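You operate a simulated robot arm through the tools that you are given. There is no shell and no other tool.

Carry out the task below with a simulated robot arm. There is one attempt and no reset: what you move stays moved.

JOB
Put the 22 CM pale teal tube from the white bench on the top rack shelf and the 24 CM pale teal tube on the grey bench. Take the green clip and leave it on the orange press card. Take the green block brush and put it on the drawer bench. Fetch the green brown-rim cone and stand it on the bander bed. Take the small black roll on the wooden table and put it away on the wall shelf. Shut the right drawer. Close the middle drawer. Pull the left drawer open. Do these in any order. Set down upright: green brown-rim cone, small black roll.
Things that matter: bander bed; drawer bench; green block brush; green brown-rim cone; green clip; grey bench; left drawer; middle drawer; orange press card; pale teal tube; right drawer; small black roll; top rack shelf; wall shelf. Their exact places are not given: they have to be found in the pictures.

The check looks at the end state, three seconds after you hand in, the way a careful person would. Anything else that was tipped, shoved, dropped, spilled or broken makes it a failure.

ROBOT AND FRAMES
A 7-joint arm with a fingered hand on a trunk, on a base that moves. Base frame: it is fixed to the floor where the robot stands at the start and does not move with it; the origin is under the middle of the robot, x ahead of it, y to its left, z up; the surface under the hand at the start is at about z = 0.84. Units: m, degrees, N and s.
It reaches about 1.333 m from its shoulder. Its first joint turns from -69.0 to 172.0 degrees. Places, roughly: bander bed (31x12 cm) [1.3, 1.4, 0.86]; drawer bench [5.4, -0.9, 0.8]; green block brush (5x4x14 cm) [5.2, 0.3, 0.8]; green brown-rim cone [5.25, 0.5, 0.75]; green clip (6x4x9 cm) [4, 0.6, 0.7]; grey bench [1.1, 1.4, 0.8]; left drawer [5.3, -0.4, 0.7]; middle drawer [5.1, -0.9, 0.7]; orange press card [5.25, 1.25, 0.75]; pale teal tube [0.5, 0.25, 0.75]; right drawer [5.1, -1.5, 0.7]; small black roll (6x6x8 cm) [5.3, 0.6, 0.8]; top rack shelf [1.2, 0.2, 1.6]; wall shelf (159x21 cm) [5.62, -0.92, 1.36]. Payload 5 kg.
The tool frame sits at the grasp point between the pads (the TCP): z along the fingers, y along the line on which they close. The tips reach 0.032 m beyond it. The gripper opens to 0.16 m; its body begins 0.089 m behind the TCP. The gripper is a hand of 3 fingers: y runs from the thumb to the fingers, the wrist lies at [0, 0, -0.252] in the tool frame.
Orientation is that of the tool frame in the base frame, as a unit quaternion [w, x, y, z]. With the fingers straight down and closing along the base's y, the tool's x points along the base's -x, its y along +y and its z along -z.

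CONTROLS
- The arm moves only by the tool drive_tool. Its argument "rows" is a list of rows, each an object of numbers (a shift or turn left out is 0): "x", "y", "z": the shift along the tool's x, y, z in units of 40 mm (1.0 is 40 mm); "wx", "wy", "wz": the turn, a rotation vector about the tool's x, y, z in units of 5 degrees (1.0 is 5 degrees). In form: [{"x": .., "y": .., "z": .., "wx": .., "wy": .., "wz": ..}, ...]. A call has 1 to 20 rows; each row shifts and turns the commanded pose from where the row before left it, along the tool's axes as they then stand. A call with a number of a shift or a turn outside -1 to 1 is refused whole. A row lasts 0.2 s, in which the tool goes at most 0.05 m and 8.6 degrees; a call with a longer step from one row to the next is refused whole. Where a pose cannot be reached the arm comes as near as it can. A force on the tool above 40 N (or 10 N above the force at the start of the call, whichever is more), or a blocked arm, ends the call early, and 0.2 s more pass. In this call time passes only in rows, and 0.2 s behind the last. The reply holds the time, the measured pose of the TCP, the force on the tool along the base axes, the opening and the grip force, in the units named above and with some noise, with the torque about the TCP (base axes, N m) and any sound that the robot's microphone picked up.
- Cameras (640 x 400 px; columns grow to the right, rows downward): "scene" is now at [0.1422, 0.0168, 1.7461]; the picture's right is [0.18, -0.98, -0.00], its down [-0.33, -0.06, -0.94] and it looks along [0.93, 0.17, -0.33] (base axes); focal length 214 px, centre (320, 200). "wrist" rides on the gripper at [0.065, -0.004, -0.116] in the tool frame; the picture's right is [0.06, 1.00, 0.00], its down [-0.87, 0.06, -0.49] and it looks along [-0.49, 0.03, 0.87] (tool axes); focal length 261 px, centre (320, 200).
- camera(camera): a new picture of that camera. No time passes.
- raise_lower(by): slides the trunk up (or, below 0, down) by that many m; the arm and the scene camera ride with it, the base frame stays. It gives what a move gives, with no picture.
- steer(legs): drives the robot by 1 to 6 legs, each [ahead, left, turn to the left] in m, m and degrees, along the robot's own axes; the way and the turn of a leg run together, so that a leg with both is an arc; at most 1.5 m and 180 degrees a leg. The arm and the cameras ride along, it lands a little off, and it stops where it bumps. It gives what a move gives.
- finger_targets(finger1, finger2, thumb_bend): sets how far each is bent, from 0 (flat) to 1 (curled in); at 0.3 the hand is open as for a grip, at 0.7 the pads meet at the TCP. One left out holds its place. A second passes; each finger stops where it meets its share of the squeeze, and holds until it gets a number again. It is the only way to open and close the hand. It gives what a move gives, with no picture; readings hold the bend of each and the force on the fingers (four entries, about 0 where the hand has none), thumb and palm.
- aim_head(pan, tilt): turns the head with the scene camera to pan (to the left, within 86 degrees either way) and tilt (down, from -29 to 69), counted from straight ahead of the robot. It gives what a move gives.
- measure_at(camera, pixels): for up to 12 pixels [column, row] of the newest picture of that camera ("zoom" is the newest enlarged one), the place [x, y, z] in the base frame of the surface seen there, good to about 0.003 m. No time passes.
- inspect(camera, box): a new picture of the part [left, top, right, bottom] of that camera's present view, enlarged. No time passes.
- job_done(): hands the job in; it is judged then, once.

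Open the gripper and draw the arm clear of the work before you hand the job in, unless the task says otherwise.

The tools are called after ">>>" as name(argument=value, ...) on one line, values as JSON. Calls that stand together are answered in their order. drive_tool: Moves the arm, as the interface text tells. Its arguments: {"type":"object","properties":{"rows":{"type":"array","items":{"type":"object","properties":{"x":{"type":"number"},"y":{"type":"number"},"z":{"type":"number"},"wx":{"type":"number"},"wy":{"type":"number"},"wz":{"type":"number"}}}}},"required":["rows"]} The other tools are called the same way: raise_lower (by) moves the trunk up or down; finger_targets (finger1, finger2, thumb_bend) moves the fingers one by one; steer (legs) drives the base; aim_head (pan, tilt) turns the head that bears the scene camera; camera (camera) takes a picture; measure_at (camera, pixels) gives the place of the surface under pixels of a picture; inspect (camera, box) takes an enlarged picture of a part of a camera's view; job_done () hands the job in.

At the start:

```text
time_s: 0.0
tcp_pos: [0.5771, 0.1067, 1.7988]
tcp_rot: [0.0, 0.001, 1.0, 0.001]
wrist_force: [-0.8, -1.1, -0.6]
torque: [-0.02, 0.0, 0.01]
opening: 0.1599
grasp_force: 0.0
shape: jaw
bend: [0.3, 0.3, 0.3]
finger forces: [0.0, 0.1, 0.1, 0.0, 0.0, 0.0]
trunk travel left (down, up): [-0.881, 0.059]
robot x, y, heading: [-0.0019, -0.0019, -0.0]
head pan, tilt (commanded): [10.4, 19.5]
```

scene: 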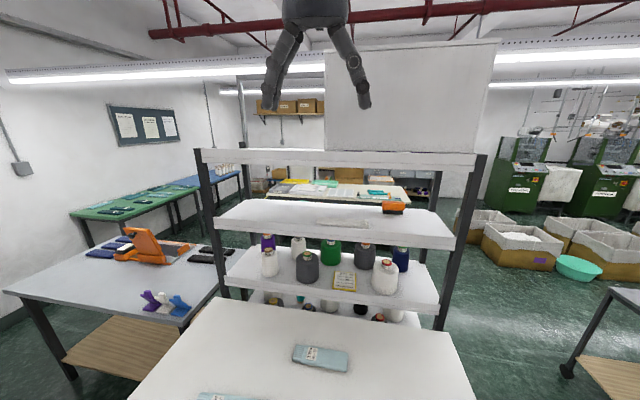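
wrist: 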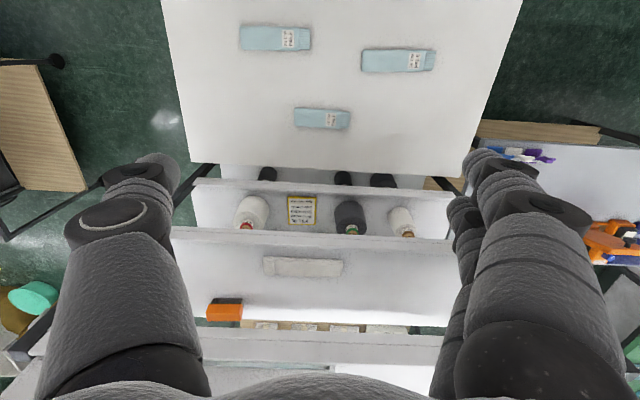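

I see three pale teal tubes on the white bench in the wrist picture (about (275,38), (398,60), (322,118)). I take enlarged pictures to read their labels.

>>> inspect(camera="wrist", box=[220, 0, 460, 150])

>>> camera(camera="scene")

```text
2.67 times, centred on (340, 75) of wrist
```

zoom: 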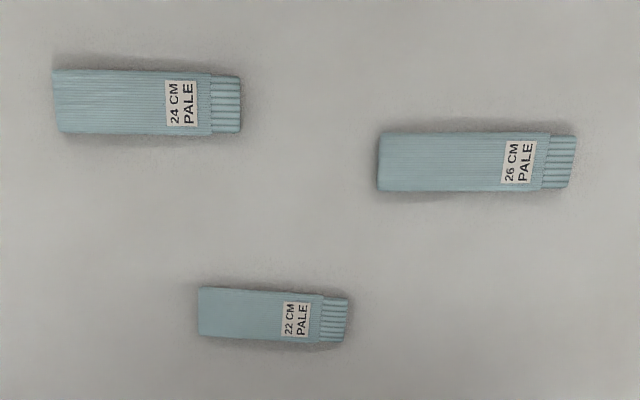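

```text
taken
```

scene: 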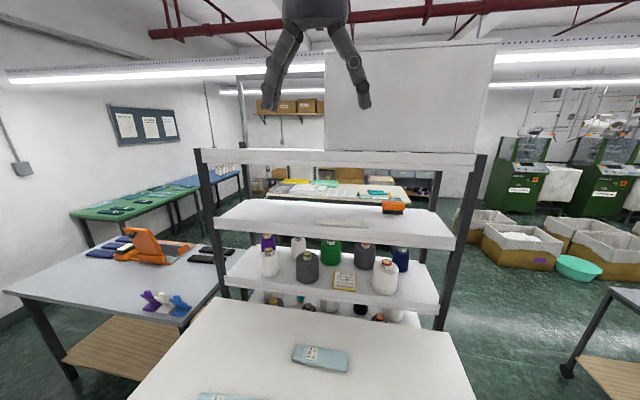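

Zoom shows: 24 CM at upper left, 26 CM at right, 22 CM at the bottom. I measure places on the tubes, and the rack shelves.

>>> measure_at(camera="zoom", pixels=[[56, 100], [140, 100], [238, 104], [130, 72], [130, 130], [200, 312], [265, 315], [346, 320], [260, 291], [260, 339], [300, 230], [478, 160]])

>>> measure_at(camera="scene", pixels=[[330, 157], [210, 154], [470, 156], [330, 152], [330, 210], [392, 207], [330, 287], [230, 152], [340, 225], [60, 290], [150, 245], [165, 300]])

```text
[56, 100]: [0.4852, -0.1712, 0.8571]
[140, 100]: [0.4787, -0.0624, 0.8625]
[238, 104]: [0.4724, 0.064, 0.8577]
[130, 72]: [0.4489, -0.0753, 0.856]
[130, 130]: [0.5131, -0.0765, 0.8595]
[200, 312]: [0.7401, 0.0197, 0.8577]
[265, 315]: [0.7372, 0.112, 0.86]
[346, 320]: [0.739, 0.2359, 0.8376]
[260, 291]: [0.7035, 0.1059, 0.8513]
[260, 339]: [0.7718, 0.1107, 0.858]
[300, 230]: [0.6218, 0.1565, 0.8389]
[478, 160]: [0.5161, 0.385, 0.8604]
```

```text
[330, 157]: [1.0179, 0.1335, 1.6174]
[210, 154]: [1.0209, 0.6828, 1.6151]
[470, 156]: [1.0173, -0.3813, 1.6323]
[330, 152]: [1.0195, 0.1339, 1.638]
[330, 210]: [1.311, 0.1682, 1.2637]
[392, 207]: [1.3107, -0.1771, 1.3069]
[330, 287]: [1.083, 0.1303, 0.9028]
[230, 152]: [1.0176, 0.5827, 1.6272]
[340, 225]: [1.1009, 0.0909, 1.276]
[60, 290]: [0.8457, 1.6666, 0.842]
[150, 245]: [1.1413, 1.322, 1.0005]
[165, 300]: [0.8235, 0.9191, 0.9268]
```

Tubes are found: 22 CM about (0.738, 0.125), 24 CM about (0.478, -0.055), bench top z≈0.839. The top rack shelf is around z 1.64; I raise the trunk a little to look onto it.

>>> raise_lower(by=0.055)

>>> aim_head(pan=0, tilt=15)

>>> camera(camera="scene")

>>> camera(camera="wrist")

```text
time_s: 1.0
tcp_pos: [0.5772, 0.1069, 1.8545]
tcp_rot: [-0.001, 0.002, 1.0, 0.001]
wrist_force: [0.4, -0.3, -0.8]
torque: [-0.02, 0.02, 0.02]
opening: 0.1602
grasp_force: 0.1
shape: jaw
bend: [0.3, 0.3, 0.3]
finger forces: [0.0, 0.0, 0.0, 0.0, 0.0, 0.0]
trunk travel left (down, up): [-0.936, 0.004]
robot x, y, heading: [0.0008, 0.0033, -0.0]
head pan, tilt (commanded): [10.4, 19.5]
```

```text
time_s: 1.7
tcp_pos: [0.5768, 0.1056, 1.8555]
tcp_rot: [0.0, 0.001, 1.0, 0.001]
wrist_force: [-0.9, -1.3, -0.8]
torque: [-0.02, -0.04, 0.0]
opening: 0.16
grasp_force: 0.1
shape: jaw
bend: [0.3, 0.3, 0.3]
finger forces: [0.1, 0.1, 0.1, 0.1, 0.0, 0.0]
trunk travel left (down, up): [-0.936, 0.004]
robot x, y, heading: [-0.0, -0.0013, -0.1]
head pan, tilt (commanded): [0.0, 15.0]
```

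```text
taken
```

scene: 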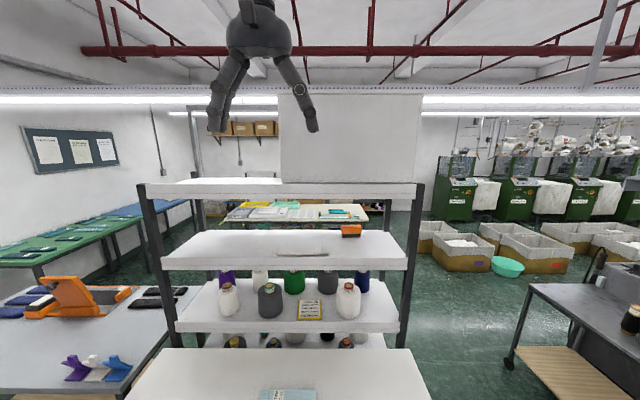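

```text
taken
```

wrist: 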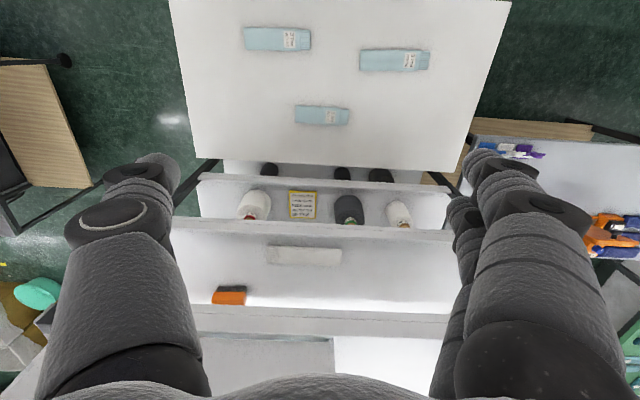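

The top shelf now shows, with a white box on its right part (px 280–420, rows 95–183). I measure both.

>>> measure_at(camera="scene", pixels=[[150, 186], [220, 184], [270, 181], [270, 190], [220, 190], [284, 175], [350, 150], [415, 170], [350, 100], [350, 180], [160, 190], [275, 184]])

>>> measure_at(camera="wrist", pixels=[[240, 345], [360, 345], [400, 370], [250, 360], [300, 320], [300, 330], [400, 330], [335, 360], [420, 350], [345, 390]])

>>> inspect(camera="scene", box=[130, 80, 440, 270])

```text
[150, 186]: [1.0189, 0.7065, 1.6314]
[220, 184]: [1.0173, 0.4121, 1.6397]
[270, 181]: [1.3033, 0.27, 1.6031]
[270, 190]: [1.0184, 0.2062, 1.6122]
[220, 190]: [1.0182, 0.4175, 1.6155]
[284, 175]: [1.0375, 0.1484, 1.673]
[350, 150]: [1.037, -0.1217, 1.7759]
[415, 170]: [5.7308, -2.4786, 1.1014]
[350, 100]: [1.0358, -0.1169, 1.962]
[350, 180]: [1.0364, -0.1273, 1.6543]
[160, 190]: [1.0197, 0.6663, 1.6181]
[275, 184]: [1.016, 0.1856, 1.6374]
```

```text
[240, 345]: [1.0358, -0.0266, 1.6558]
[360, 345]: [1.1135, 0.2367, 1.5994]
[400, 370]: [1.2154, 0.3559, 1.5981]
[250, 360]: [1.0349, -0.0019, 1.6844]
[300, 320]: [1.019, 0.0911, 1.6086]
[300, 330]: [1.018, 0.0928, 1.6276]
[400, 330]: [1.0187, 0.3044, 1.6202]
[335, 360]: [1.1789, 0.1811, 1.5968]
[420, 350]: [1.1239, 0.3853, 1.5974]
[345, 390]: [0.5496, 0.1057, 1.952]
```

```text
2.06 times, centred on (285, 175) of scene
```

zoom: 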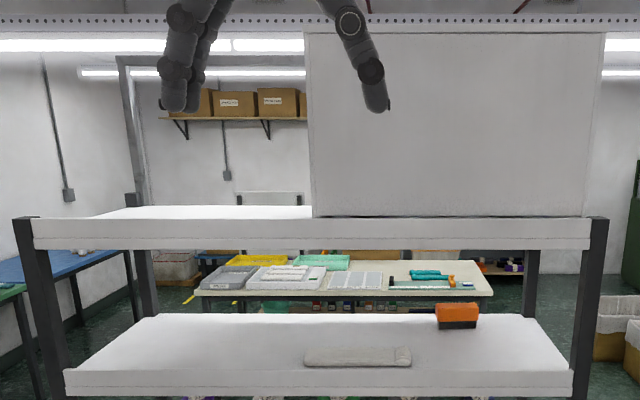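

The free surface of the top shelf lies at z≈1.598 for y 0.17–0.70 behind a lip up to 1.64. Now I turn the hand 90° about its axis (to close along base x) and move over the 22 CM tube at (0.738, 0.125).

>>> drive_tool(rows=[{"wz": 1}, {"wz": 1}, {"wz": 1}, {"wz": 1}, {"wz": 1}, {"wz": 1}, {"wz": 1}, {"wz": 1}, {"wz": 1}, {"wz": 1}, {"wz": 1}, {"wz": 1}, {"wz": 1}, {"wz": 1}, {"wz": 1}, {"wz": 1}, {"wz": 1}, {"wz": 1}])

>>> raise_lower(by=-0.4)

>>> aim_head(pan=0, tilt=45)

>>> camera(camera="scene")

>>> camera(camera="wrist")

```text
time_s: 5.5
tcp_pos: [0.5771, 0.1052, 1.8554]
tcp_rot: [-0.001, 0.708, 0.706, 0.0]
wrist_force: [-0.2, -0.3, -0.7]
torque: [0.02, -0.03, 0.0]
opening: 0.1601
grasp_force: 0.1
shape: jaw
bend: [0.3, 0.3, 0.3]
finger forces: [0.0, 0.0, 0.0, 0.0, 0.0, 0.0]
trunk travel left (down, up): [-0.936, 0.004]
robot x, y, heading: [-0.0041, -0.0001, 0.2]
head pan, tilt (commanded): [0.0, 15.0]
```

```text
time_s: 9.3
tcp_pos: [0.5763, 0.1054, 1.4552]
tcp_rot: [0.0, 0.708, 0.706, 0.001]
wrist_force: [0.0, 0.4, -0.1]
torque: [0.03, 0.01, 0.03]
opening: 0.1597
grasp_force: 0.1
shape: jaw
bend: [0.3, 0.3, 0.3]
finger forces: [0.1, 0.0, 0.0, 0.0, 0.0, 0.0]
trunk travel left (down, up): [-0.536, 0.404]
robot x, y, heading: [0.0035, -0.0023, -0.2]
head pan, tilt (commanded): [0.0, 15.0]
```

```text
time_s: 10.3
tcp_pos: [0.5767, 0.1059, 1.4559]
tcp_rot: [0.0, 0.708, 0.707, 0.001]
wrist_force: [0.4, 1.2, 0.1]
torque: [0.01, -0.02, 0.0]
opening: 0.16
grasp_force: 0.1
shape: jaw
bend: [0.3, 0.3, 0.3]
finger forces: [0.0, 0.0, 0.0, 0.1, 0.1, 0.1]
trunk travel left (down, up): [-0.536, 0.404]
robot x, y, heading: [-0.0012, -0.0009, 0.2]
head pan, tilt (commanded): [0.0, 45.0]
```

```text
taken
```

scene: 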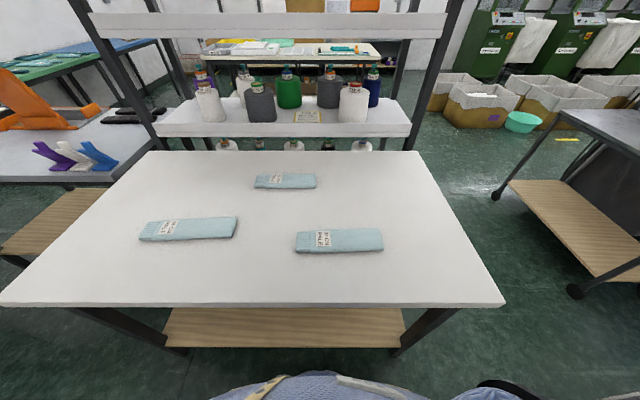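

```text
taken
```

wrist: 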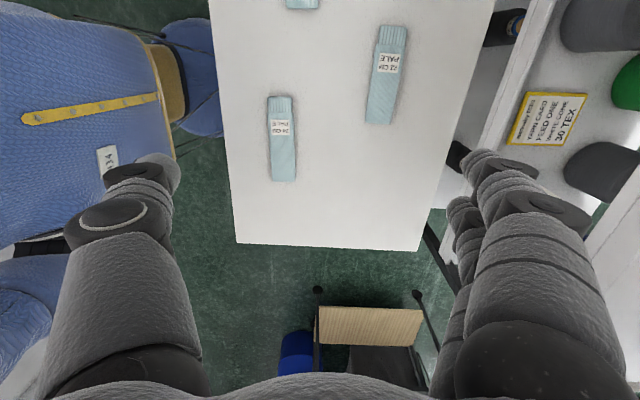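

Hand turned. I move over the 22 CM tube (tool y is base +x, tool x is base +y) and down to about z 1.0.

>>> drive_tool(rows=[{"y": 0.5, "z": 1}, {"y": 0.5, "z": 1}, {"y": 0.5, "z": 1}, {"y": 0.5, "z": 1}, {"y": 0.5, "z": 1}, {"y": 0.5, "z": 1}, {"y": 0.5, "z": 1}, {"y": 0.53, "z": 1}, {"x": 0.4, "z": 1}, {"z": 1}, {"z": 1}, {"z": 0.4}])

>>> camera(camera="wrist")

>>> camera(camera="scene")

```text
time_s: 12.9
tcp_pos: [0.7379, 0.1235, 0.9999]
tcp_rot: [0.0, 0.708, 0.706, 0.001]
wrist_force: [0.6, 0.7, 0.2]
torque: [0.01, 0.03, 0.02]
opening: 0.1598
grasp_force: 0.0
shape: jaw
bend: [0.3, 0.3, 0.3]
finger forces: [0.0, 0.1, 0.1, 0.0, 0.0, 0.1]
trunk travel left (down, up): [-0.536, 0.404]
robot x, y, heading: [-0.0011, 0.0029, -0.2]
head pan, tilt (commanded): [0.0, 45.0]
```

```text
taken
```

wrist: 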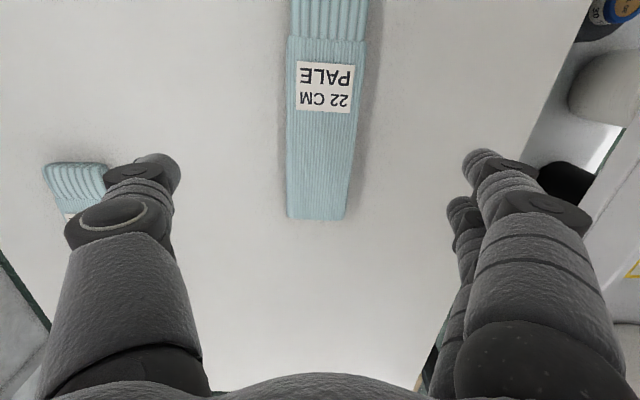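

```text
taken
```

scene: 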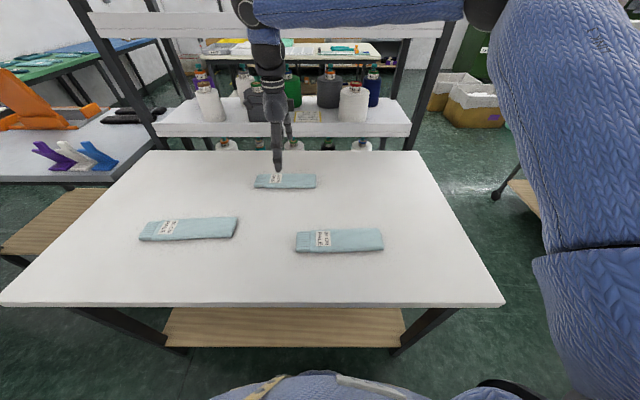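

The hand is centred on the 22 CM tube (tube at column ~324, row 124 where the TCP axis meets the bench). I descend so the tips are just above the bench and close.

>>> drive_tool(rows=[{"y": 0.08, "z": 1}, {"z": 1}, {"z": 0.6}, {"z": 0.45}])

>>> camera(camera="wrist")

>>> inspect(camera="scene", box=[180, 80, 380, 205])

```text
time_s: 13.9
tcp_pos: [0.7412, 0.1232, 0.8768]
tcp_rot: [-0.001, 0.708, 0.706, 0.0]
wrist_force: [-0.8, -1.3, 0.6]
torque: [-0.01, -0.03, 0.0]
opening: 0.16
grasp_force: 0.1
shape: jaw
bend: [0.3, 0.3, 0.3]
finger forces: [0.0, 0.1, 0.0, 0.0, 0.0, 0.1]
trunk travel left (down, up): [-0.536, 0.404]
robot x, y, heading: [-0.0014, -0.0011, 0.4]
head pan, tilt (commanded): [0.0, 45.0]
```

```text
taken
```

wrist: 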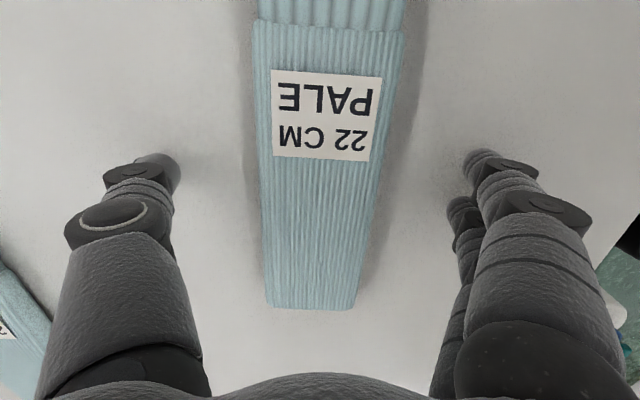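

```text
3.20 times, centred on (280, 142) of scene
```

zoom: 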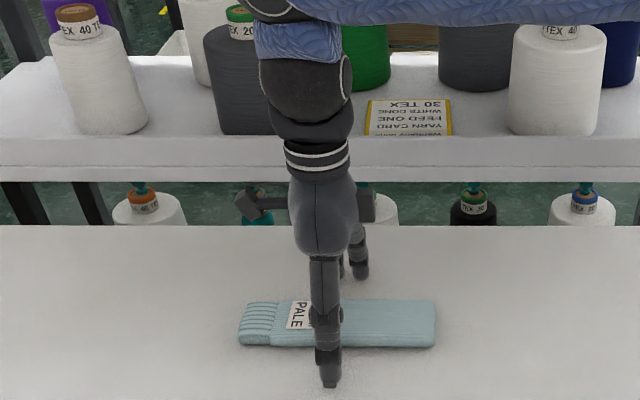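

Tips are beside the tube. I close the fingers part way first and watch the forces.

>>> finger_targets(finger1=0.45, finger2=0.45, thumb_bend=0.45)

>>> inspect(camera="scene", box=[180, 80, 380, 205])

>>> camera(camera="wrist")

```text
time_s: 14.9
tcp_pos: [0.7404, 0.1229, 0.8785]
tcp_rot: [0.0, 0.708, 0.706, 0.001]
wrist_force: [3.5, 2.9, 24.5]
torque: [0.07, 0.44, -0.1]
opening: 0.1143
grasp_force: 11.6
shape: fingers
bend: [0.43, 0.43, 0.45]
finger forces: [4.1, 4.0, 0.1, 0.0, 15.3, 0.0]
trunk travel left (down, up): [-0.536, 0.404]
robot x, y, heading: [-0.0001, 0.0006, 0.1]
head pan, tilt (commanded): [0.0, 45.0]
```

```text
3.20 times, centred on (280, 142) of scene
```

zoom: 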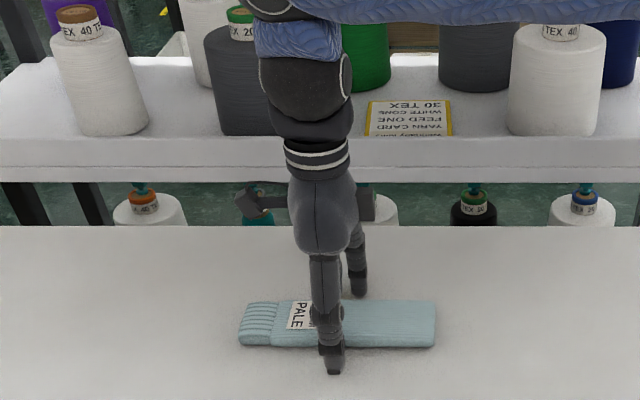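

```text
taken
```

wrist: 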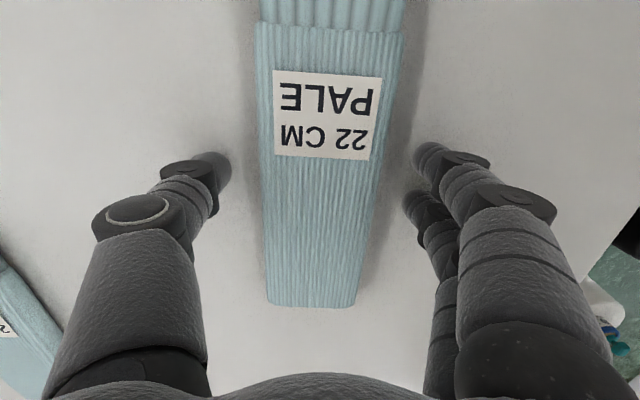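

Fingers press on the bench (force z 24.5 N) as the tips go lower while curling. I raise by ~14 mm and continue closing.

>>> drive_tool(rows=[{"z": -0.35}])

>>> finger_targets(finger1=0.52, finger2=0.52, thumb_bend=0.52)

```text
time_s: 15.3
tcp_pos: [0.7381, 0.1218, 0.8905]
tcp_rot: [0.0, 0.707, 0.707, 0.0]
wrist_force: [-0.3, 0.1, -0.3]
torque: [0.01, -0.03, 0.04]
opening: 0.1086
grasp_force: 0.0
shape: fingers
bend: [0.45, 0.45, 0.45]
finger forces: [0.0, 0.1, 0.0, 0.0, 0.0, 0.1]
trunk travel left (down, up): [-0.536, 0.404]
robot x, y, heading: [0.0002, -0.0013, -0.1]
head pan, tilt (commanded): [0.0, 45.0]
```

```text
time_s: 16.3
tcp_pos: [0.7393, 0.1222, 0.891]
tcp_rot: [0.0, 0.707, 0.707, 0.001]
wrist_force: [-0.2, 0.8, 0.2]
torque: [0.03, 0.04, 0.01]
opening: 0.0799
grasp_force: 0.0
shape: fingers
bend: [0.52, 0.52, 0.52]
finger forces: [0.0, 0.0, 0.0, 0.1, 0.0, 0.0]
trunk travel left (down, up): [-0.536, 0.404]
robot x, y, heading: [-0.0018, -0.0009, 0.1]
head pan, tilt (commanded): [0.0, 45.0]
```

No contact yet; opening is 80 mm. I close on.

>>> finger_targets(finger1=0.62, finger2=0.62, thumb_bend=0.62)

>>> camera(camera="wrist")

>>> inspect(camera="scene", box=[180, 80, 380, 205])

```text
time_s: 17.3
tcp_pos: [0.7399, 0.1228, 0.891]
tcp_rot: [-0.001, 0.707, 0.707, 0.001]
wrist_force: [-0.4, 0.2, 0.0]
torque: [0.01, 0.03, -0.04]
opening: 0.0734
grasp_force: 14.9
shape: fingers
bend: [0.55, 0.55, 0.57]
finger forces: [7.7, 7.7, 0.0, 0.0, 14.9, 0.0]
trunk travel left (down, up): [-0.536, 0.404]
robot x, y, heading: [-0.0021, 0.0054, -0.1]
head pan, tilt (commanded): [0.0, 45.0]
```

```text
taken
```

wrist: 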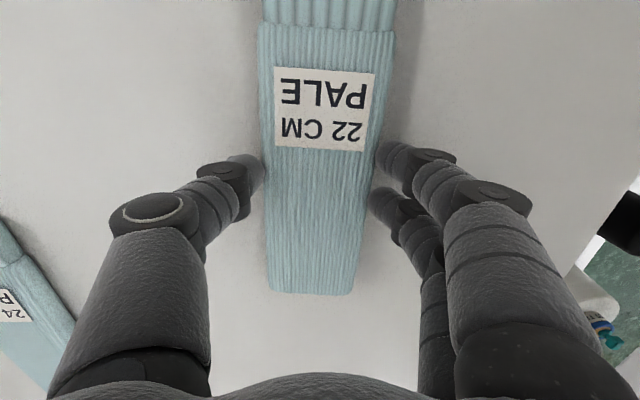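

```text
3.20 times, centred on (280, 142) of scene
```

zoom: 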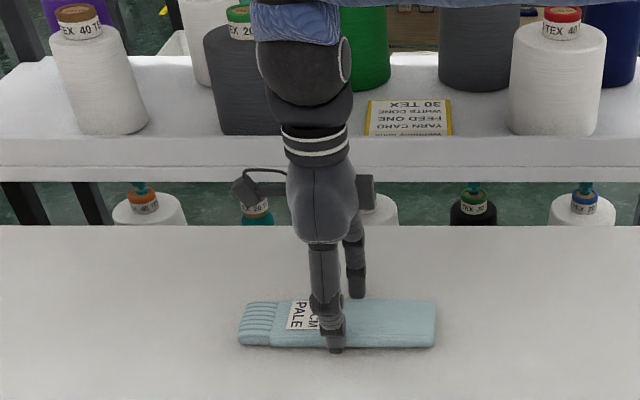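

Gripped with ~15 N. I lift 8 cm and check that it holds.

>>> drive_tool(rows=[{"z": -0.3}, {"z": -0.7}, {"z": -1}])

>>> camera(camera="wrist")

>>> camera(camera="scene")

```text
time_s: 18.1
tcp_pos: [0.74, 0.1247, 0.9734]
tcp_rot: [0.0, 0.707, 0.707, 0.001]
wrist_force: [0.0, -0.2, 0.6]
torque: [-0.01, 0.0, 0.02]
opening: 0.0733
grasp_force: 15.0
shape: fingers
bend: [0.55, 0.55, 0.57]
finger forces: [7.5, 7.5, 0.0, 0.0, 14.7, 0.0]
trunk travel left (down, up): [-0.536, 0.404]
robot x, y, heading: [0.0007, 0.0032, -0.2]
head pan, tilt (commanded): [0.0, 45.0]
```

```text
taken
```

wrist: 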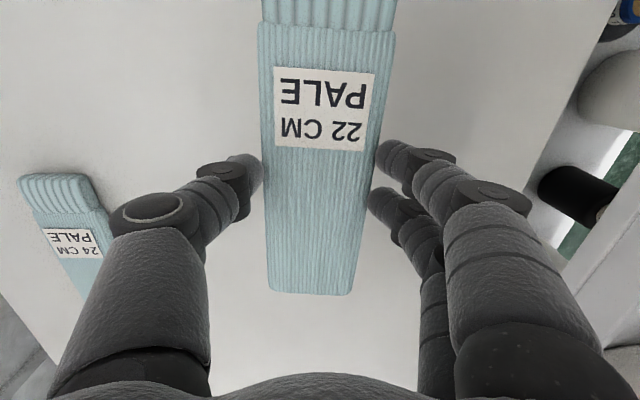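

```text
taken
```

scene: 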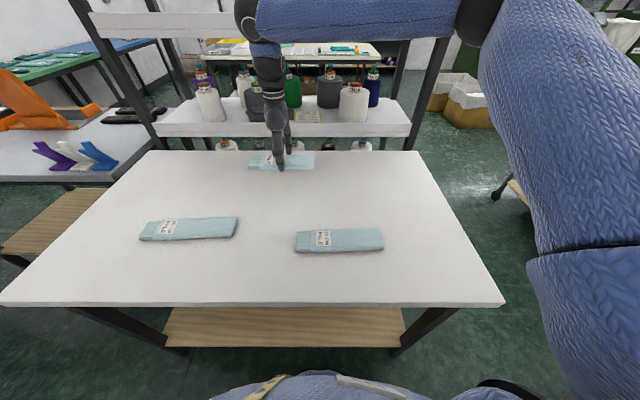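

It holds. I draw back to x≈0.6 and raise the trunk fully, then lift the arm to above the top shelf height.

>>> drive_tool(rows=[{"y": -0.8, "z": -0.7}, {"y": -0.8, "z": -0.8}, {"y": -0.8, "z": -0.8}, {"y": -0.8, "z": -0.8}, {"z": -1}, {"z": -1}, {"z": -1}, {"z": -1}])

>>> raise_lower(by=0.4)

>>> aim_head(pan=10, tilt=15)

>>> camera(camera="scene")

```text
time_s: 19.9
tcp_pos: [0.733, 0.1232, 1.1374]
tcp_rot: [0.0, 0.707, 0.707, 0.0]
wrist_force: [0.0, -0.1, 0.0]
torque: [-0.03, -0.07, -0.01]
opening: 0.0731
grasp_force: 14.3
shape: fingers
bend: [0.55, 0.55, 0.57]
finger forces: [7.4, 7.5, 0.0, 0.0, 14.7, 0.1]
out of reach, approached as far as the arm can: row 1, 2, 3, 4
trunk travel left (down, up): [-0.536, 0.404]
robot x, y, heading: [0.0008, -0.0012, 0.1]
head pan, tilt (commanded): [0.0, 45.0]
```

```text
time_s: 23.7
tcp_pos: [0.735, 0.1243, 1.5367]
tcp_rot: [-0.001, 0.708, 0.706, 0.001]
wrist_force: [0.2, -1.0, -0.3]
torque: [-0.03, -0.02, -0.01]
opening: 0.0732
grasp_force: 14.4
shape: fingers
bend: [0.55, 0.55, 0.57]
finger forces: [7.5, 7.5, 0.0, 0.0, 14.7, 0.1]
trunk travel left (down, up): [-0.936, 0.004]
robot x, y, heading: [0.003, 0.0029, -0.3]
head pan, tilt (commanded): [0.0, 45.0]
```

```text
time_s: 24.6
tcp_pos: [0.7345, 0.1236, 1.5387]
tcp_rot: [0.0, 0.707, 0.707, 0.001]
wrist_force: [-0.3, 0.1, -0.7]
torque: [-0.02, -0.01, 0.01]
opening: 0.0732
grasp_force: 14.8
shape: fingers
bend: [0.55, 0.55, 0.57]
finger forces: [7.5, 7.5, 0.0, 0.0, 14.7, 0.0]
trunk travel left (down, up): [-0.936, 0.004]
robot x, y, heading: [0.0012, 0.0022, -0.0]
head pan, tilt (commanded): [10.0, 15.0]
```

```text
taken
```

scene: 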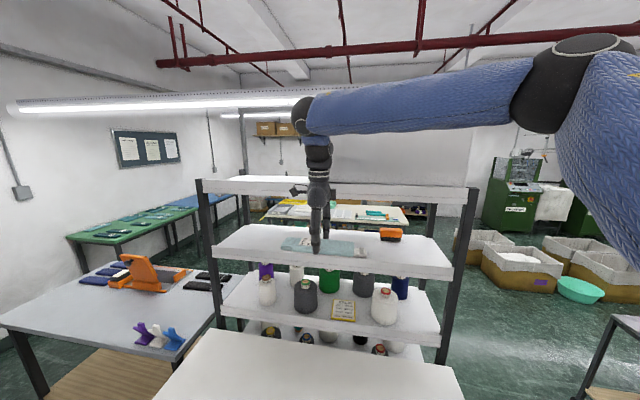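

The tube is held in front of the second shelf. To keep the forearm clear of the white box on the top shelf (y<0.16), I will shift the base left; first I measure the ceiling pipe, and bench edges.

>>> measure_at(camera="scene", pixels=[[380, 45], [200, 60], [320, 50], [215, 110], [440, 60], [170, 395], [460, 390], [175, 350], [10, 318], [215, 270], [205, 184], [240, 182]])

>>> aim_head(pan=40, tilt=40)

>>> camera(camera="scene")

```text
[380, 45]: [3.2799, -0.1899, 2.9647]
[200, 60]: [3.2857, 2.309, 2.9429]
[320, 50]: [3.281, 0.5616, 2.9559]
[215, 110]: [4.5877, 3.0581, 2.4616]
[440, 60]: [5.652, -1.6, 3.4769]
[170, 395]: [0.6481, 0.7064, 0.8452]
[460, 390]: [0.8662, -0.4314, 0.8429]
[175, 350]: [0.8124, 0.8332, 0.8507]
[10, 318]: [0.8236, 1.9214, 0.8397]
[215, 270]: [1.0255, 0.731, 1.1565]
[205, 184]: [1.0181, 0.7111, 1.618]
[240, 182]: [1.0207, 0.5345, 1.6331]
```

```text
time_s: 25.6
tcp_pos: [0.7343, 0.1234, 1.538]
tcp_rot: [0.0, 0.707, 0.707, 0.001]
wrist_force: [-0.1, 1.1, 0.2]
torque: [-0.02, 0.02, -0.01]
opening: 0.0732
grasp_force: 15.0
shape: fingers
bend: [0.55, 0.55, 0.57]
finger forces: [7.5, 7.4, 0.1, 0.1, 14.6, 0.0]
trunk travel left (down, up): [-0.936, 0.004]
robot x, y, heading: [-0.0009, -0.0014, 0.2]
head pan, tilt (commanded): [40.0, 40.0]
```

```text
taken
```

scene: 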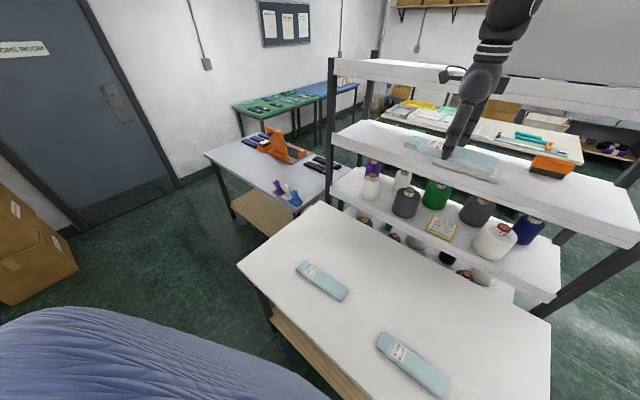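

Floor on the left is free. I measure bench corners, then shift the base left by 0.45 m.

>>> measure_at(camera="scene", pixels=[[240, 266], [322, 205], [207, 155], [300, 212], [275, 320], [235, 215], [265, 140], [283, 155], [320, 163], [250, 143], [285, 195], [325, 180]])

>>> steer(legs=[[0, 0.45, 0]])

>>> aim_head(pan=10, tilt=15)

>>> camera(camera="scene")

```text
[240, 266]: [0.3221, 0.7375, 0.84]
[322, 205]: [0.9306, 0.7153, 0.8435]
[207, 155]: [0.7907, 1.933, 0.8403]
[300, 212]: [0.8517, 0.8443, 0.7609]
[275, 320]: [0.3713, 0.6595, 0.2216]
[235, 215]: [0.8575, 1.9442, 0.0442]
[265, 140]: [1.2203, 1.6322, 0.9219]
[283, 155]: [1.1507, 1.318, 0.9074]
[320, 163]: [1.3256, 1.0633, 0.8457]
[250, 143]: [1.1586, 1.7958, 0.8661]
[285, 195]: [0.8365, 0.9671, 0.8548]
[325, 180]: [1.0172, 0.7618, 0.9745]
```

```text
time_s: 28.3
tcp_pos: [0.7332, 0.5645, 1.5374]
tcp_rot: [-0.001, 0.706, 0.708, 0.001]
wrist_force: [0.1, 0.5, -0.2]
torque: [-0.01, 0.03, 0.01]
opening: 0.073
grasp_force: 14.5
shape: fingers
bend: [0.55, 0.55, 0.57]
finger forces: [7.5, 7.5, 0.1, 0.0, 14.7, 0.0]
trunk travel left (down, up): [-0.936, 0.004]
robot x, y, heading: [-0.0001, 0.4365, -0.1]
head pan, tilt (commanded): [40.0, 40.0]
```

```text
time_s: 29.2
tcp_pos: [0.7328, 0.5653, 1.5384]
tcp_rot: [0.0, 0.707, 0.707, 0.0]
wrist_force: [1.5, -0.1, 0.9]
torque: [0.03, 0.0, 0.0]
opening: 0.0732
grasp_force: 15.0
shape: fingers
bend: [0.55, 0.55, 0.57]
finger forces: [7.5, 7.6, 0.0, 0.0, 14.7, 0.1]
trunk travel left (down, up): [-0.936, 0.004]
robot x, y, heading: [0.0016, 0.4395, 0.1]
head pan, tilt (commanded): [10.0, 15.0]
```

```text
taken
```

scene: 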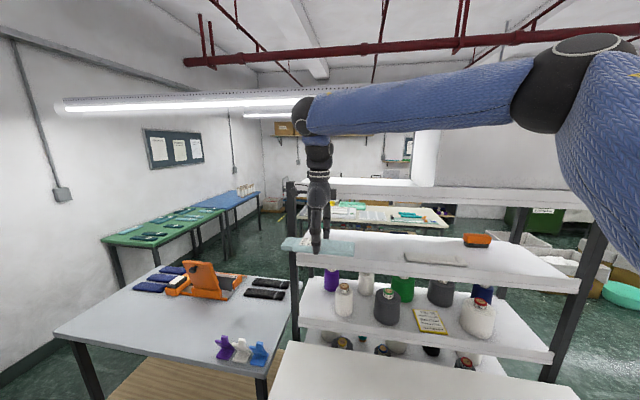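

Now I raise the arm to z≈1.74 and shift to y≈0.45, before going over the shelf.

>>> drive_tool(rows=[{"x": -0.6, "z": -1}, {"x": -0.6, "z": -1}, {"x": -0.6, "z": -1}, {"x": -0.6, "z": -1}, {"x": -0.5, "z": -1}])

>>> camera(camera="wrist")

>>> camera(camera="scene")

```text
time_s: 30.4
tcp_pos: [0.7305, 0.4504, 1.7398]
tcp_rot: [0.001, 0.706, 0.708, 0.001]
wrist_force: [-0.8, -0.2, 0.0]
torque: [-0.02, -0.06, -0.03]
opening: 0.073
grasp_force: 14.1
shape: fingers
bend: [0.55, 0.55, 0.57]
finger forces: [7.4, 7.4, 0.1, 0.0, 14.6, 0.1]
trunk travel left (down, up): [-0.936, 0.004]
robot x, y, heading: [-0.0003, 0.4416, 0.3]
head pan, tilt (commanded): [10.0, 15.0]
```

```text
taken
```

wrist: 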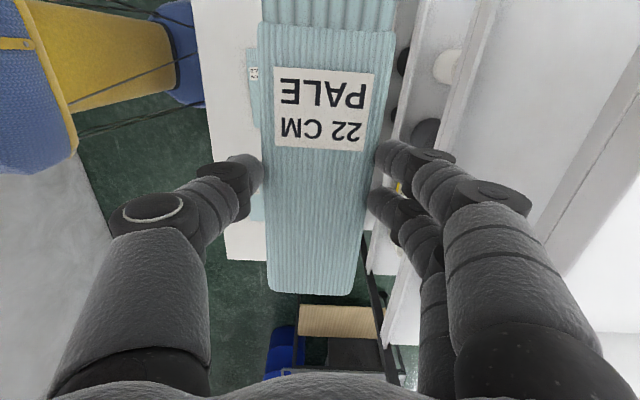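

```text
taken
```

scene: 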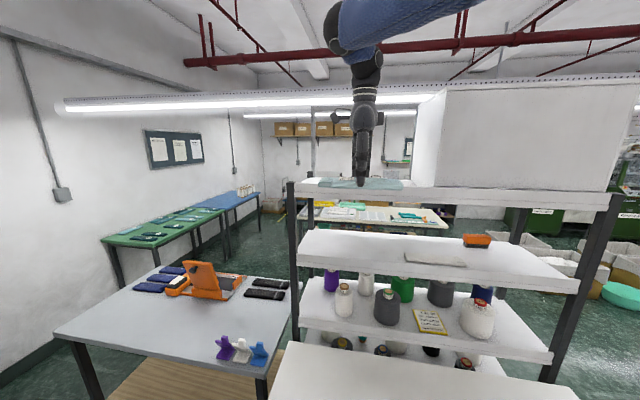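

I measure the light fixture and the shelf's depth before moving over the shelf.

>>> measure_at(camera="scene", pixels=[[250, 103], [150, 103], [400, 97], [430, 150], [425, 183], [310, 181], [330, 178], [395, 180], [440, 140], [410, 178], [300, 185], [320, 176]])

>>> inspect(camera="scene", box=[270, 60, 480, 200])

```text
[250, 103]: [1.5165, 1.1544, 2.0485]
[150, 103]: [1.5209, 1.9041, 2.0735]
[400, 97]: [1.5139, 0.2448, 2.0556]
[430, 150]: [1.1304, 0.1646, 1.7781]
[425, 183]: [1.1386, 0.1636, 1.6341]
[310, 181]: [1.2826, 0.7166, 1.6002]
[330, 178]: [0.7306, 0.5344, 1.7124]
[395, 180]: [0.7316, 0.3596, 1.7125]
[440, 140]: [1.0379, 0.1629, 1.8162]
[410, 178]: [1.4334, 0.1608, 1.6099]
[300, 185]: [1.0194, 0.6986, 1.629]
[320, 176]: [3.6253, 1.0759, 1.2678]
```

```text
2.86 times, centred on (375, 130) of scene
```

zoom: 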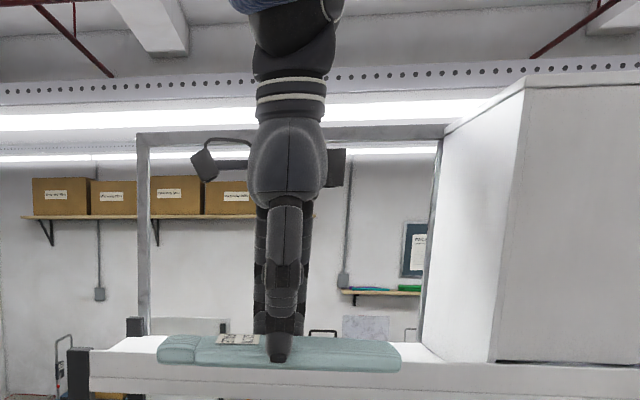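

I check how far away the grey frame in the zoom is (post at zoom (142,250), bar at (200,135)).

>>> measure_at(camera="zoom", pixels=[[143, 250], [143, 180], [210, 135], [400, 132], [435, 200], [136, 325], [75, 355], [30, 120], [30, 95], [420, 110], [418, 355], [135, 345]])

```text
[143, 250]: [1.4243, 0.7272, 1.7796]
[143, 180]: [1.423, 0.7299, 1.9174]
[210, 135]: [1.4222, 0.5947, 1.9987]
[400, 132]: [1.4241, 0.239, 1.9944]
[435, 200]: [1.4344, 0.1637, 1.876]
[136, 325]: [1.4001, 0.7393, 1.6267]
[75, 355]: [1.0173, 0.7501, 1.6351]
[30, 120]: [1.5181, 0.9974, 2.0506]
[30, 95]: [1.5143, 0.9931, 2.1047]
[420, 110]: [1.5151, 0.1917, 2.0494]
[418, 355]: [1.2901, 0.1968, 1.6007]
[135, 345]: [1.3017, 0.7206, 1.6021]
```

The rack has a rear frame at x=1.42 (bar z≈2.0), so I keep x at about 1.18. I move forward above the shelf.

>>> drive_tool(rows=[{"y": 1}, {"y": 1}, {"y": 1}, {"y": 1}, {"y": 1}, {"y": 1}])

>>> camera(camera="scene")

```text
time_s: 31.8
tcp_pos: [0.8889, 0.4338, 1.6867]
tcp_rot: [0.002, 0.706, 0.708, 0.003]
wrist_force: [0.1, 0.2, 0.0]
torque: [0.01, 0.04, -0.04]
opening: 0.073
grasp_force: 14.7
shape: fingers
bend: [0.55, 0.55, 0.57]
finger forces: [7.4, 7.4, 0.0, 0.1, 14.4, 0.0]
out of reach, approached as far as the arm can: row 3, 4, 5, 6
trunk travel left (down, up): [-0.936, 0.004]
robot x, y, heading: [-0.0004, 0.4437, 0.2]
head pan, tilt (commanded): [10.0, 15.0]
```

```text
taken
```

scene: 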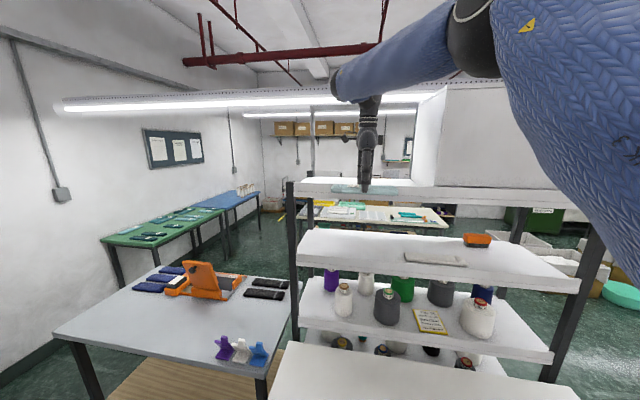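

The vertical hand runs out of reach at x≈0.89, so I should stand closer to the rack's left end, between the white and grey benches. I draw the hand back and look down at the base footprint.

>>> drive_tool(rows=[{"y": -1, "z": -0.5}, {"y": -1, "z": -0.5}, {"y": -1, "z": -0.5}, {"y": -1, "z": -0.5}, {"y": -1, "z": -0.5}, {"y": -1, "z": -0.5}])

>>> aim_head(pan=0, tilt=69)

>>> camera(camera="scene")

>>> aim_head(pan=60, tilt=60)

>>> camera(camera="scene")

```text
time_s: 33.2
tcp_pos: [0.6425, 0.4302, 1.8121]
tcp_rot: [-0.001, 0.706, 0.708, 0.001]
wrist_force: [-1.1, 0.3, 0.0]
torque: [0.01, -0.1, -0.01]
opening: 0.073
grasp_force: 14.7
shape: fingers
bend: [0.55, 0.55, 0.57]
finger forces: [7.3, 7.5, 0.1, 0.0, 14.2, 0.0]
trunk travel left (down, up): [-0.936, 0.004]
robot x, y, heading: [-0.0, 0.4396, -0.2]
head pan, tilt (commanded): [10.0, 15.0]
```

```text
time_s: 34.4
tcp_pos: [0.6457, 0.4313, 1.81]
tcp_rot: [0.001, 0.706, 0.708, 0.002]
wrist_force: [0.4, 0.2, -1.5]
torque: [0.0, 0.0, -0.02]
opening: 0.0728
grasp_force: 14.6
shape: fingers
bend: [0.55, 0.55, 0.57]
finger forces: [7.5, 7.4, 0.0, 0.0, 14.4, 0.0]
trunk travel left (down, up): [-0.936, 0.004]
robot x, y, heading: [-0.0001, 0.439, 0.2]
head pan, tilt (commanded): [0.0, 68.8]
```

```text
taken
```

scene: 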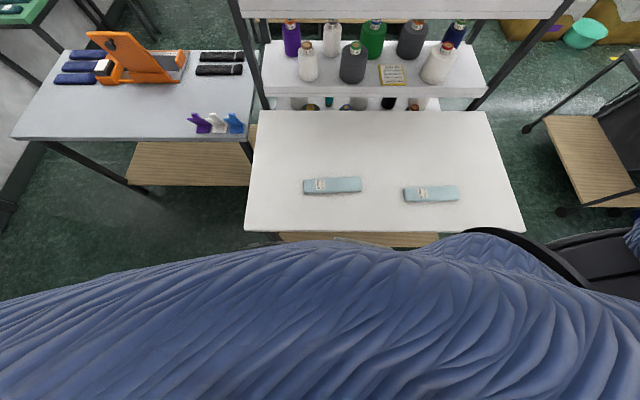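

```text
time_s: 35.7
tcp_pos: [0.6473, 0.4307, 1.8106]
tcp_rot: [-0.001, 0.706, 0.708, 0.001]
wrist_force: [-0.4, -0.4, -0.1]
torque: [-0.02, -0.04, -0.01]
opening: 0.073
grasp_force: 15.3
shape: fingers
bend: [0.55, 0.55, 0.57]
finger forces: [7.3, 7.4, 0.1, 0.0, 14.3, 0.0]
trunk travel left (down, up): [-0.936, 0.004]
robot x, y, heading: [-0.0028, 0.4427, 0.1]
head pan, tilt (commanded): [60.0, 60.0]
```

```text
taken
```

scene: 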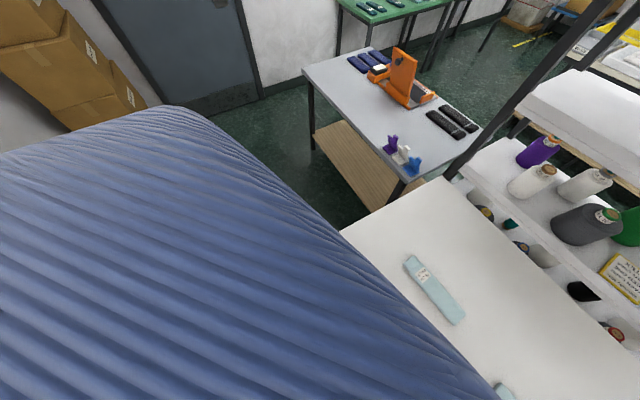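

The quilted body hides the base in this view. I use the wrist camera to see the robot's own footprint relative to the bench.

>>> camera(camera="wrist")

>>> measure_at(camera="scene", pixels=[[345, 232], [440, 185], [305, 78], [308, 130], [380, 205], [200, 140], [255, 100], [145, 105], [405, 180], [320, 180], [190, 112], [350, 130]])

```text
taken
```

wrist: 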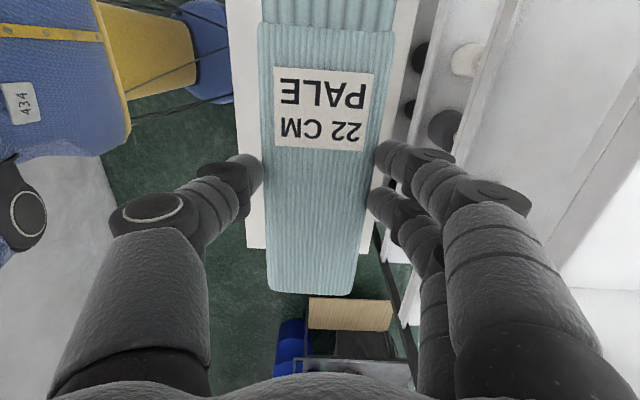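

```text
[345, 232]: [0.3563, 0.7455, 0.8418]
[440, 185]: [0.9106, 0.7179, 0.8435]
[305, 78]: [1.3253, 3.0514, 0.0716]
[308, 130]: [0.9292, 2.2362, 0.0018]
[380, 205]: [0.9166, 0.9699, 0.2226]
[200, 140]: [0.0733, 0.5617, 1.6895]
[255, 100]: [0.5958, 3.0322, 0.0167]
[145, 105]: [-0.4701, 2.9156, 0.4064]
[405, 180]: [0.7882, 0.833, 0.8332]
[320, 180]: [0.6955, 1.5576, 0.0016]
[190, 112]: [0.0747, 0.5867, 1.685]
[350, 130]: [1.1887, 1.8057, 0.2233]
```

I measure robot body points in the wrist picture: yellow part (150,60), blue (210,60), body edge (120,110), pale area (60,230).

>>> measure_at(camera="wrist", pixels=[[150, 60], [190, 60], [225, 60], [230, 95], [205, 20], [120, 110], [60, 230], [60, 330], [100, 170], [110, 60], [245, 200], [160, 130]])

```text
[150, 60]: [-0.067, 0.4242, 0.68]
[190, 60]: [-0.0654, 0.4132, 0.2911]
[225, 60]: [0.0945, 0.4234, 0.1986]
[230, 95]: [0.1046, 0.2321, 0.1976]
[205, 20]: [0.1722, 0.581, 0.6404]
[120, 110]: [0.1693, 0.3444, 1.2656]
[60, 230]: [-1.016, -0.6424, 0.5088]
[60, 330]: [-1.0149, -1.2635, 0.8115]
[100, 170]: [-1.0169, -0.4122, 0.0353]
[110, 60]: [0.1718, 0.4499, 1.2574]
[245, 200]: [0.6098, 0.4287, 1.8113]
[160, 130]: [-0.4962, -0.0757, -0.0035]
```

The base is about ±0.25 m around its centre. I drive left to y≈1.12 and then ahead to x≈0.40, into the corner between the two benches, with the tube held high.

>>> steer(legs=[[0, 0.68, 0]])

>>> aim_head(pan=0, tilt=30)

>>> camera(camera="scene")

```text
time_s: 39.5
tcp_pos: [0.648, 1.1049, 1.81]
tcp_rot: [-0.001, 0.71, 0.704, 0.0]
wrist_force: [-0.1, -0.2, 0.1]
torque: [0.02, 0.03, 0.0]
opening: 0.0729
grasp_force: 14.7
shape: fingers
bend: [0.55, 0.55, 0.57]
finger forces: [7.4, 7.3, 0.1, 0.1, 14.4, 0.0]
trunk travel left (down, up): [-0.936, 0.004]
robot x, y, heading: [0.0006, 1.1221, -0.5]
head pan, tilt (commanded): [60.0, 60.0]
```

```text
time_s: 40.8
tcp_pos: [0.6479, 1.1058, 1.8105]
tcp_rot: [-0.001, 0.71, 0.704, 0.0]
wrist_force: [-0.6, 0.4, -1.0]
torque: [-0.02, -0.03, -0.01]
opening: 0.0729
grasp_force: 15.1
shape: fingers
bend: [0.55, 0.55, 0.57]
finger forces: [7.4, 7.4, 0.0, 0.0, 14.4, 0.0]
trunk travel left (down, up): [-0.936, 0.004]
robot x, y, heading: [0.0035, 1.123, -0.4]
head pan, tilt (commanded): [0.0, 30.0]
```

```text
taken
```

scene: 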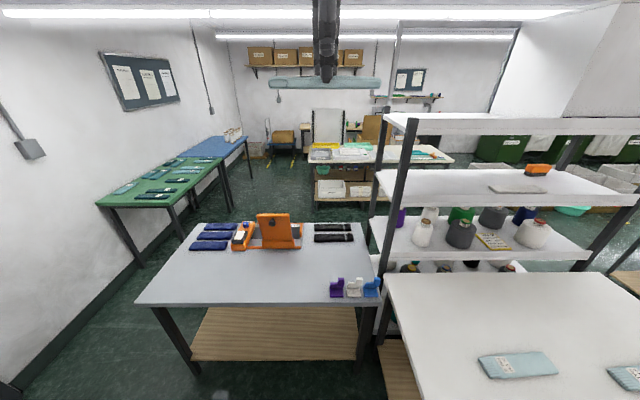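

View is clear: grey bench ahead, rack at right. I drive ahead 0.38 m.

>>> steer(legs=[[0.38, 0.01, 0.4]])

>>> aim_head(pan=-20, tilt=20)

>>> camera(camera="scene")

>>> camera(camera="wrist")

```text
time_s: 43.2
tcp_pos: [1.035, 1.124, 1.8106]
tcp_rot: [0.0, 0.706, 0.708, 0.001]
wrist_force: [-0.6, 0.4, 0.4]
torque: [-0.01, 0.0, -0.01]
opening: 0.0729
grasp_force: 14.4
shape: fingers
bend: [0.55, 0.55, 0.57]
finger forces: [7.4, 7.3, 0.0, 0.1, 14.3, 0.0]
trunk travel left (down, up): [-0.936, 0.004]
robot x, y, heading: [0.3858, 1.1303, 0.0]
head pan, tilt (commanded): [0.0, 30.0]
```

```text
time_s: 44.1
tcp_pos: [1.0358, 1.123, 1.8104]
tcp_rot: [-0.001, 0.706, 0.708, 0.0]
wrist_force: [0.2, -0.2, -0.1]
torque: [-0.03, -0.02, 0.07]
opening: 0.073
grasp_force: 14.1
shape: fingers
bend: [0.55, 0.55, 0.57]
finger forces: [7.4, 7.4, 0.0, 0.0, 14.3, 0.0]
trunk travel left (down, up): [-0.936, 0.004]
robot x, y, heading: [0.3864, 1.1328, 0.2]
head pan, tilt (commanded): [-20.0, 20.0]
```

```text
taken
```

scene: 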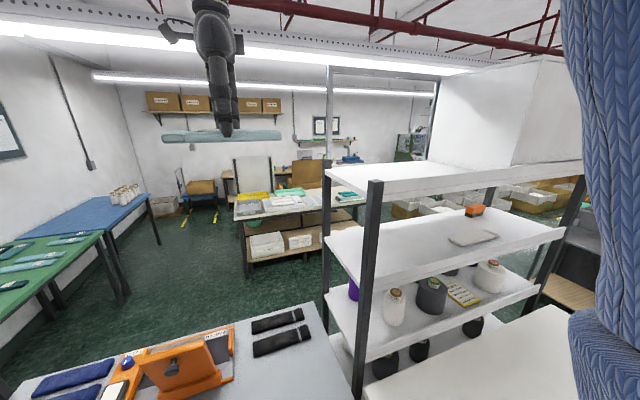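

```text
taken
```

wrist: 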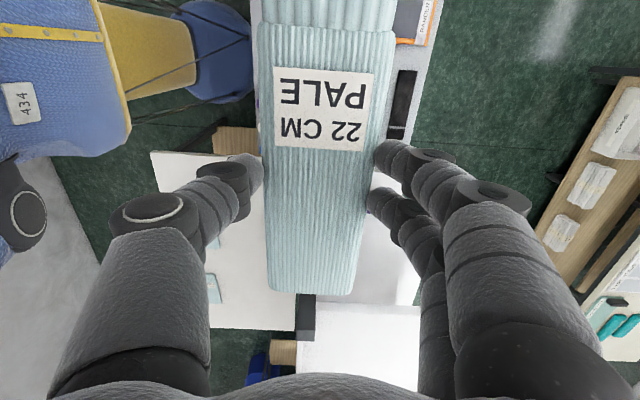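

I move the hand over the shelf: towards -y with x to ~1.17, in two steps, watching the picture.

>>> drive_tool(rows=[{"x": -1, "y": 0.2}, {"x": -1, "y": 0.2}, {"x": -1, "y": 0.2}, {"x": -1, "y": 0.2}, {"x": -1, "y": 0.2}, {"x": -1, "y": 0.2}, {"x": -1, "y": 0.2}, {"x": -1, "y": 0.2}])

>>> camera(camera="scene")

>>> camera(camera="wrist")

```text
time_s: 45.9
tcp_pos: [1.0818, 0.8289, 1.7515]
tcp_rot: [0.002, 0.706, 0.708, 0.006]
wrist_force: [0.1, 0.2, -0.4]
torque: [0.07, 0.02, -0.02]
opening: 0.0729
grasp_force: 14.0
shape: fingers
bend: [0.55, 0.55, 0.57]
finger forces: [7.3, 7.4, 0.1, 0.0, 14.2, 0.0]
out of reach, approached as far as the arm can: row 5, 6, 7, 8
trunk travel left (down, up): [-0.936, 0.004]
robot x, y, heading: [0.3859, 1.132, 0.2]
head pan, tilt (commanded): [-20.0, 20.0]
```

```text
taken
```

scene: 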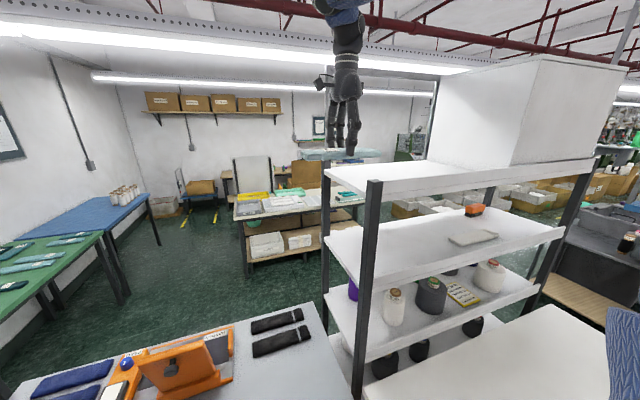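

```text
taken
```

wrist: 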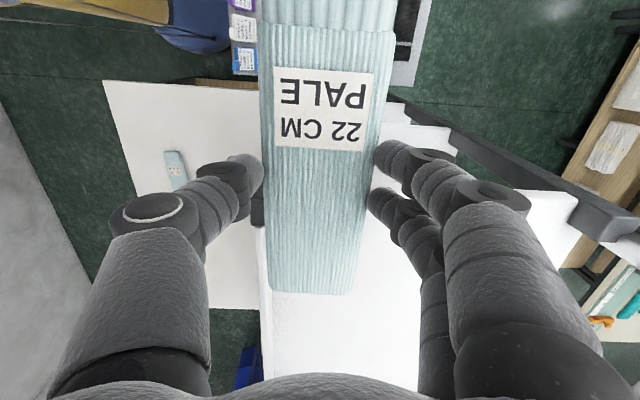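

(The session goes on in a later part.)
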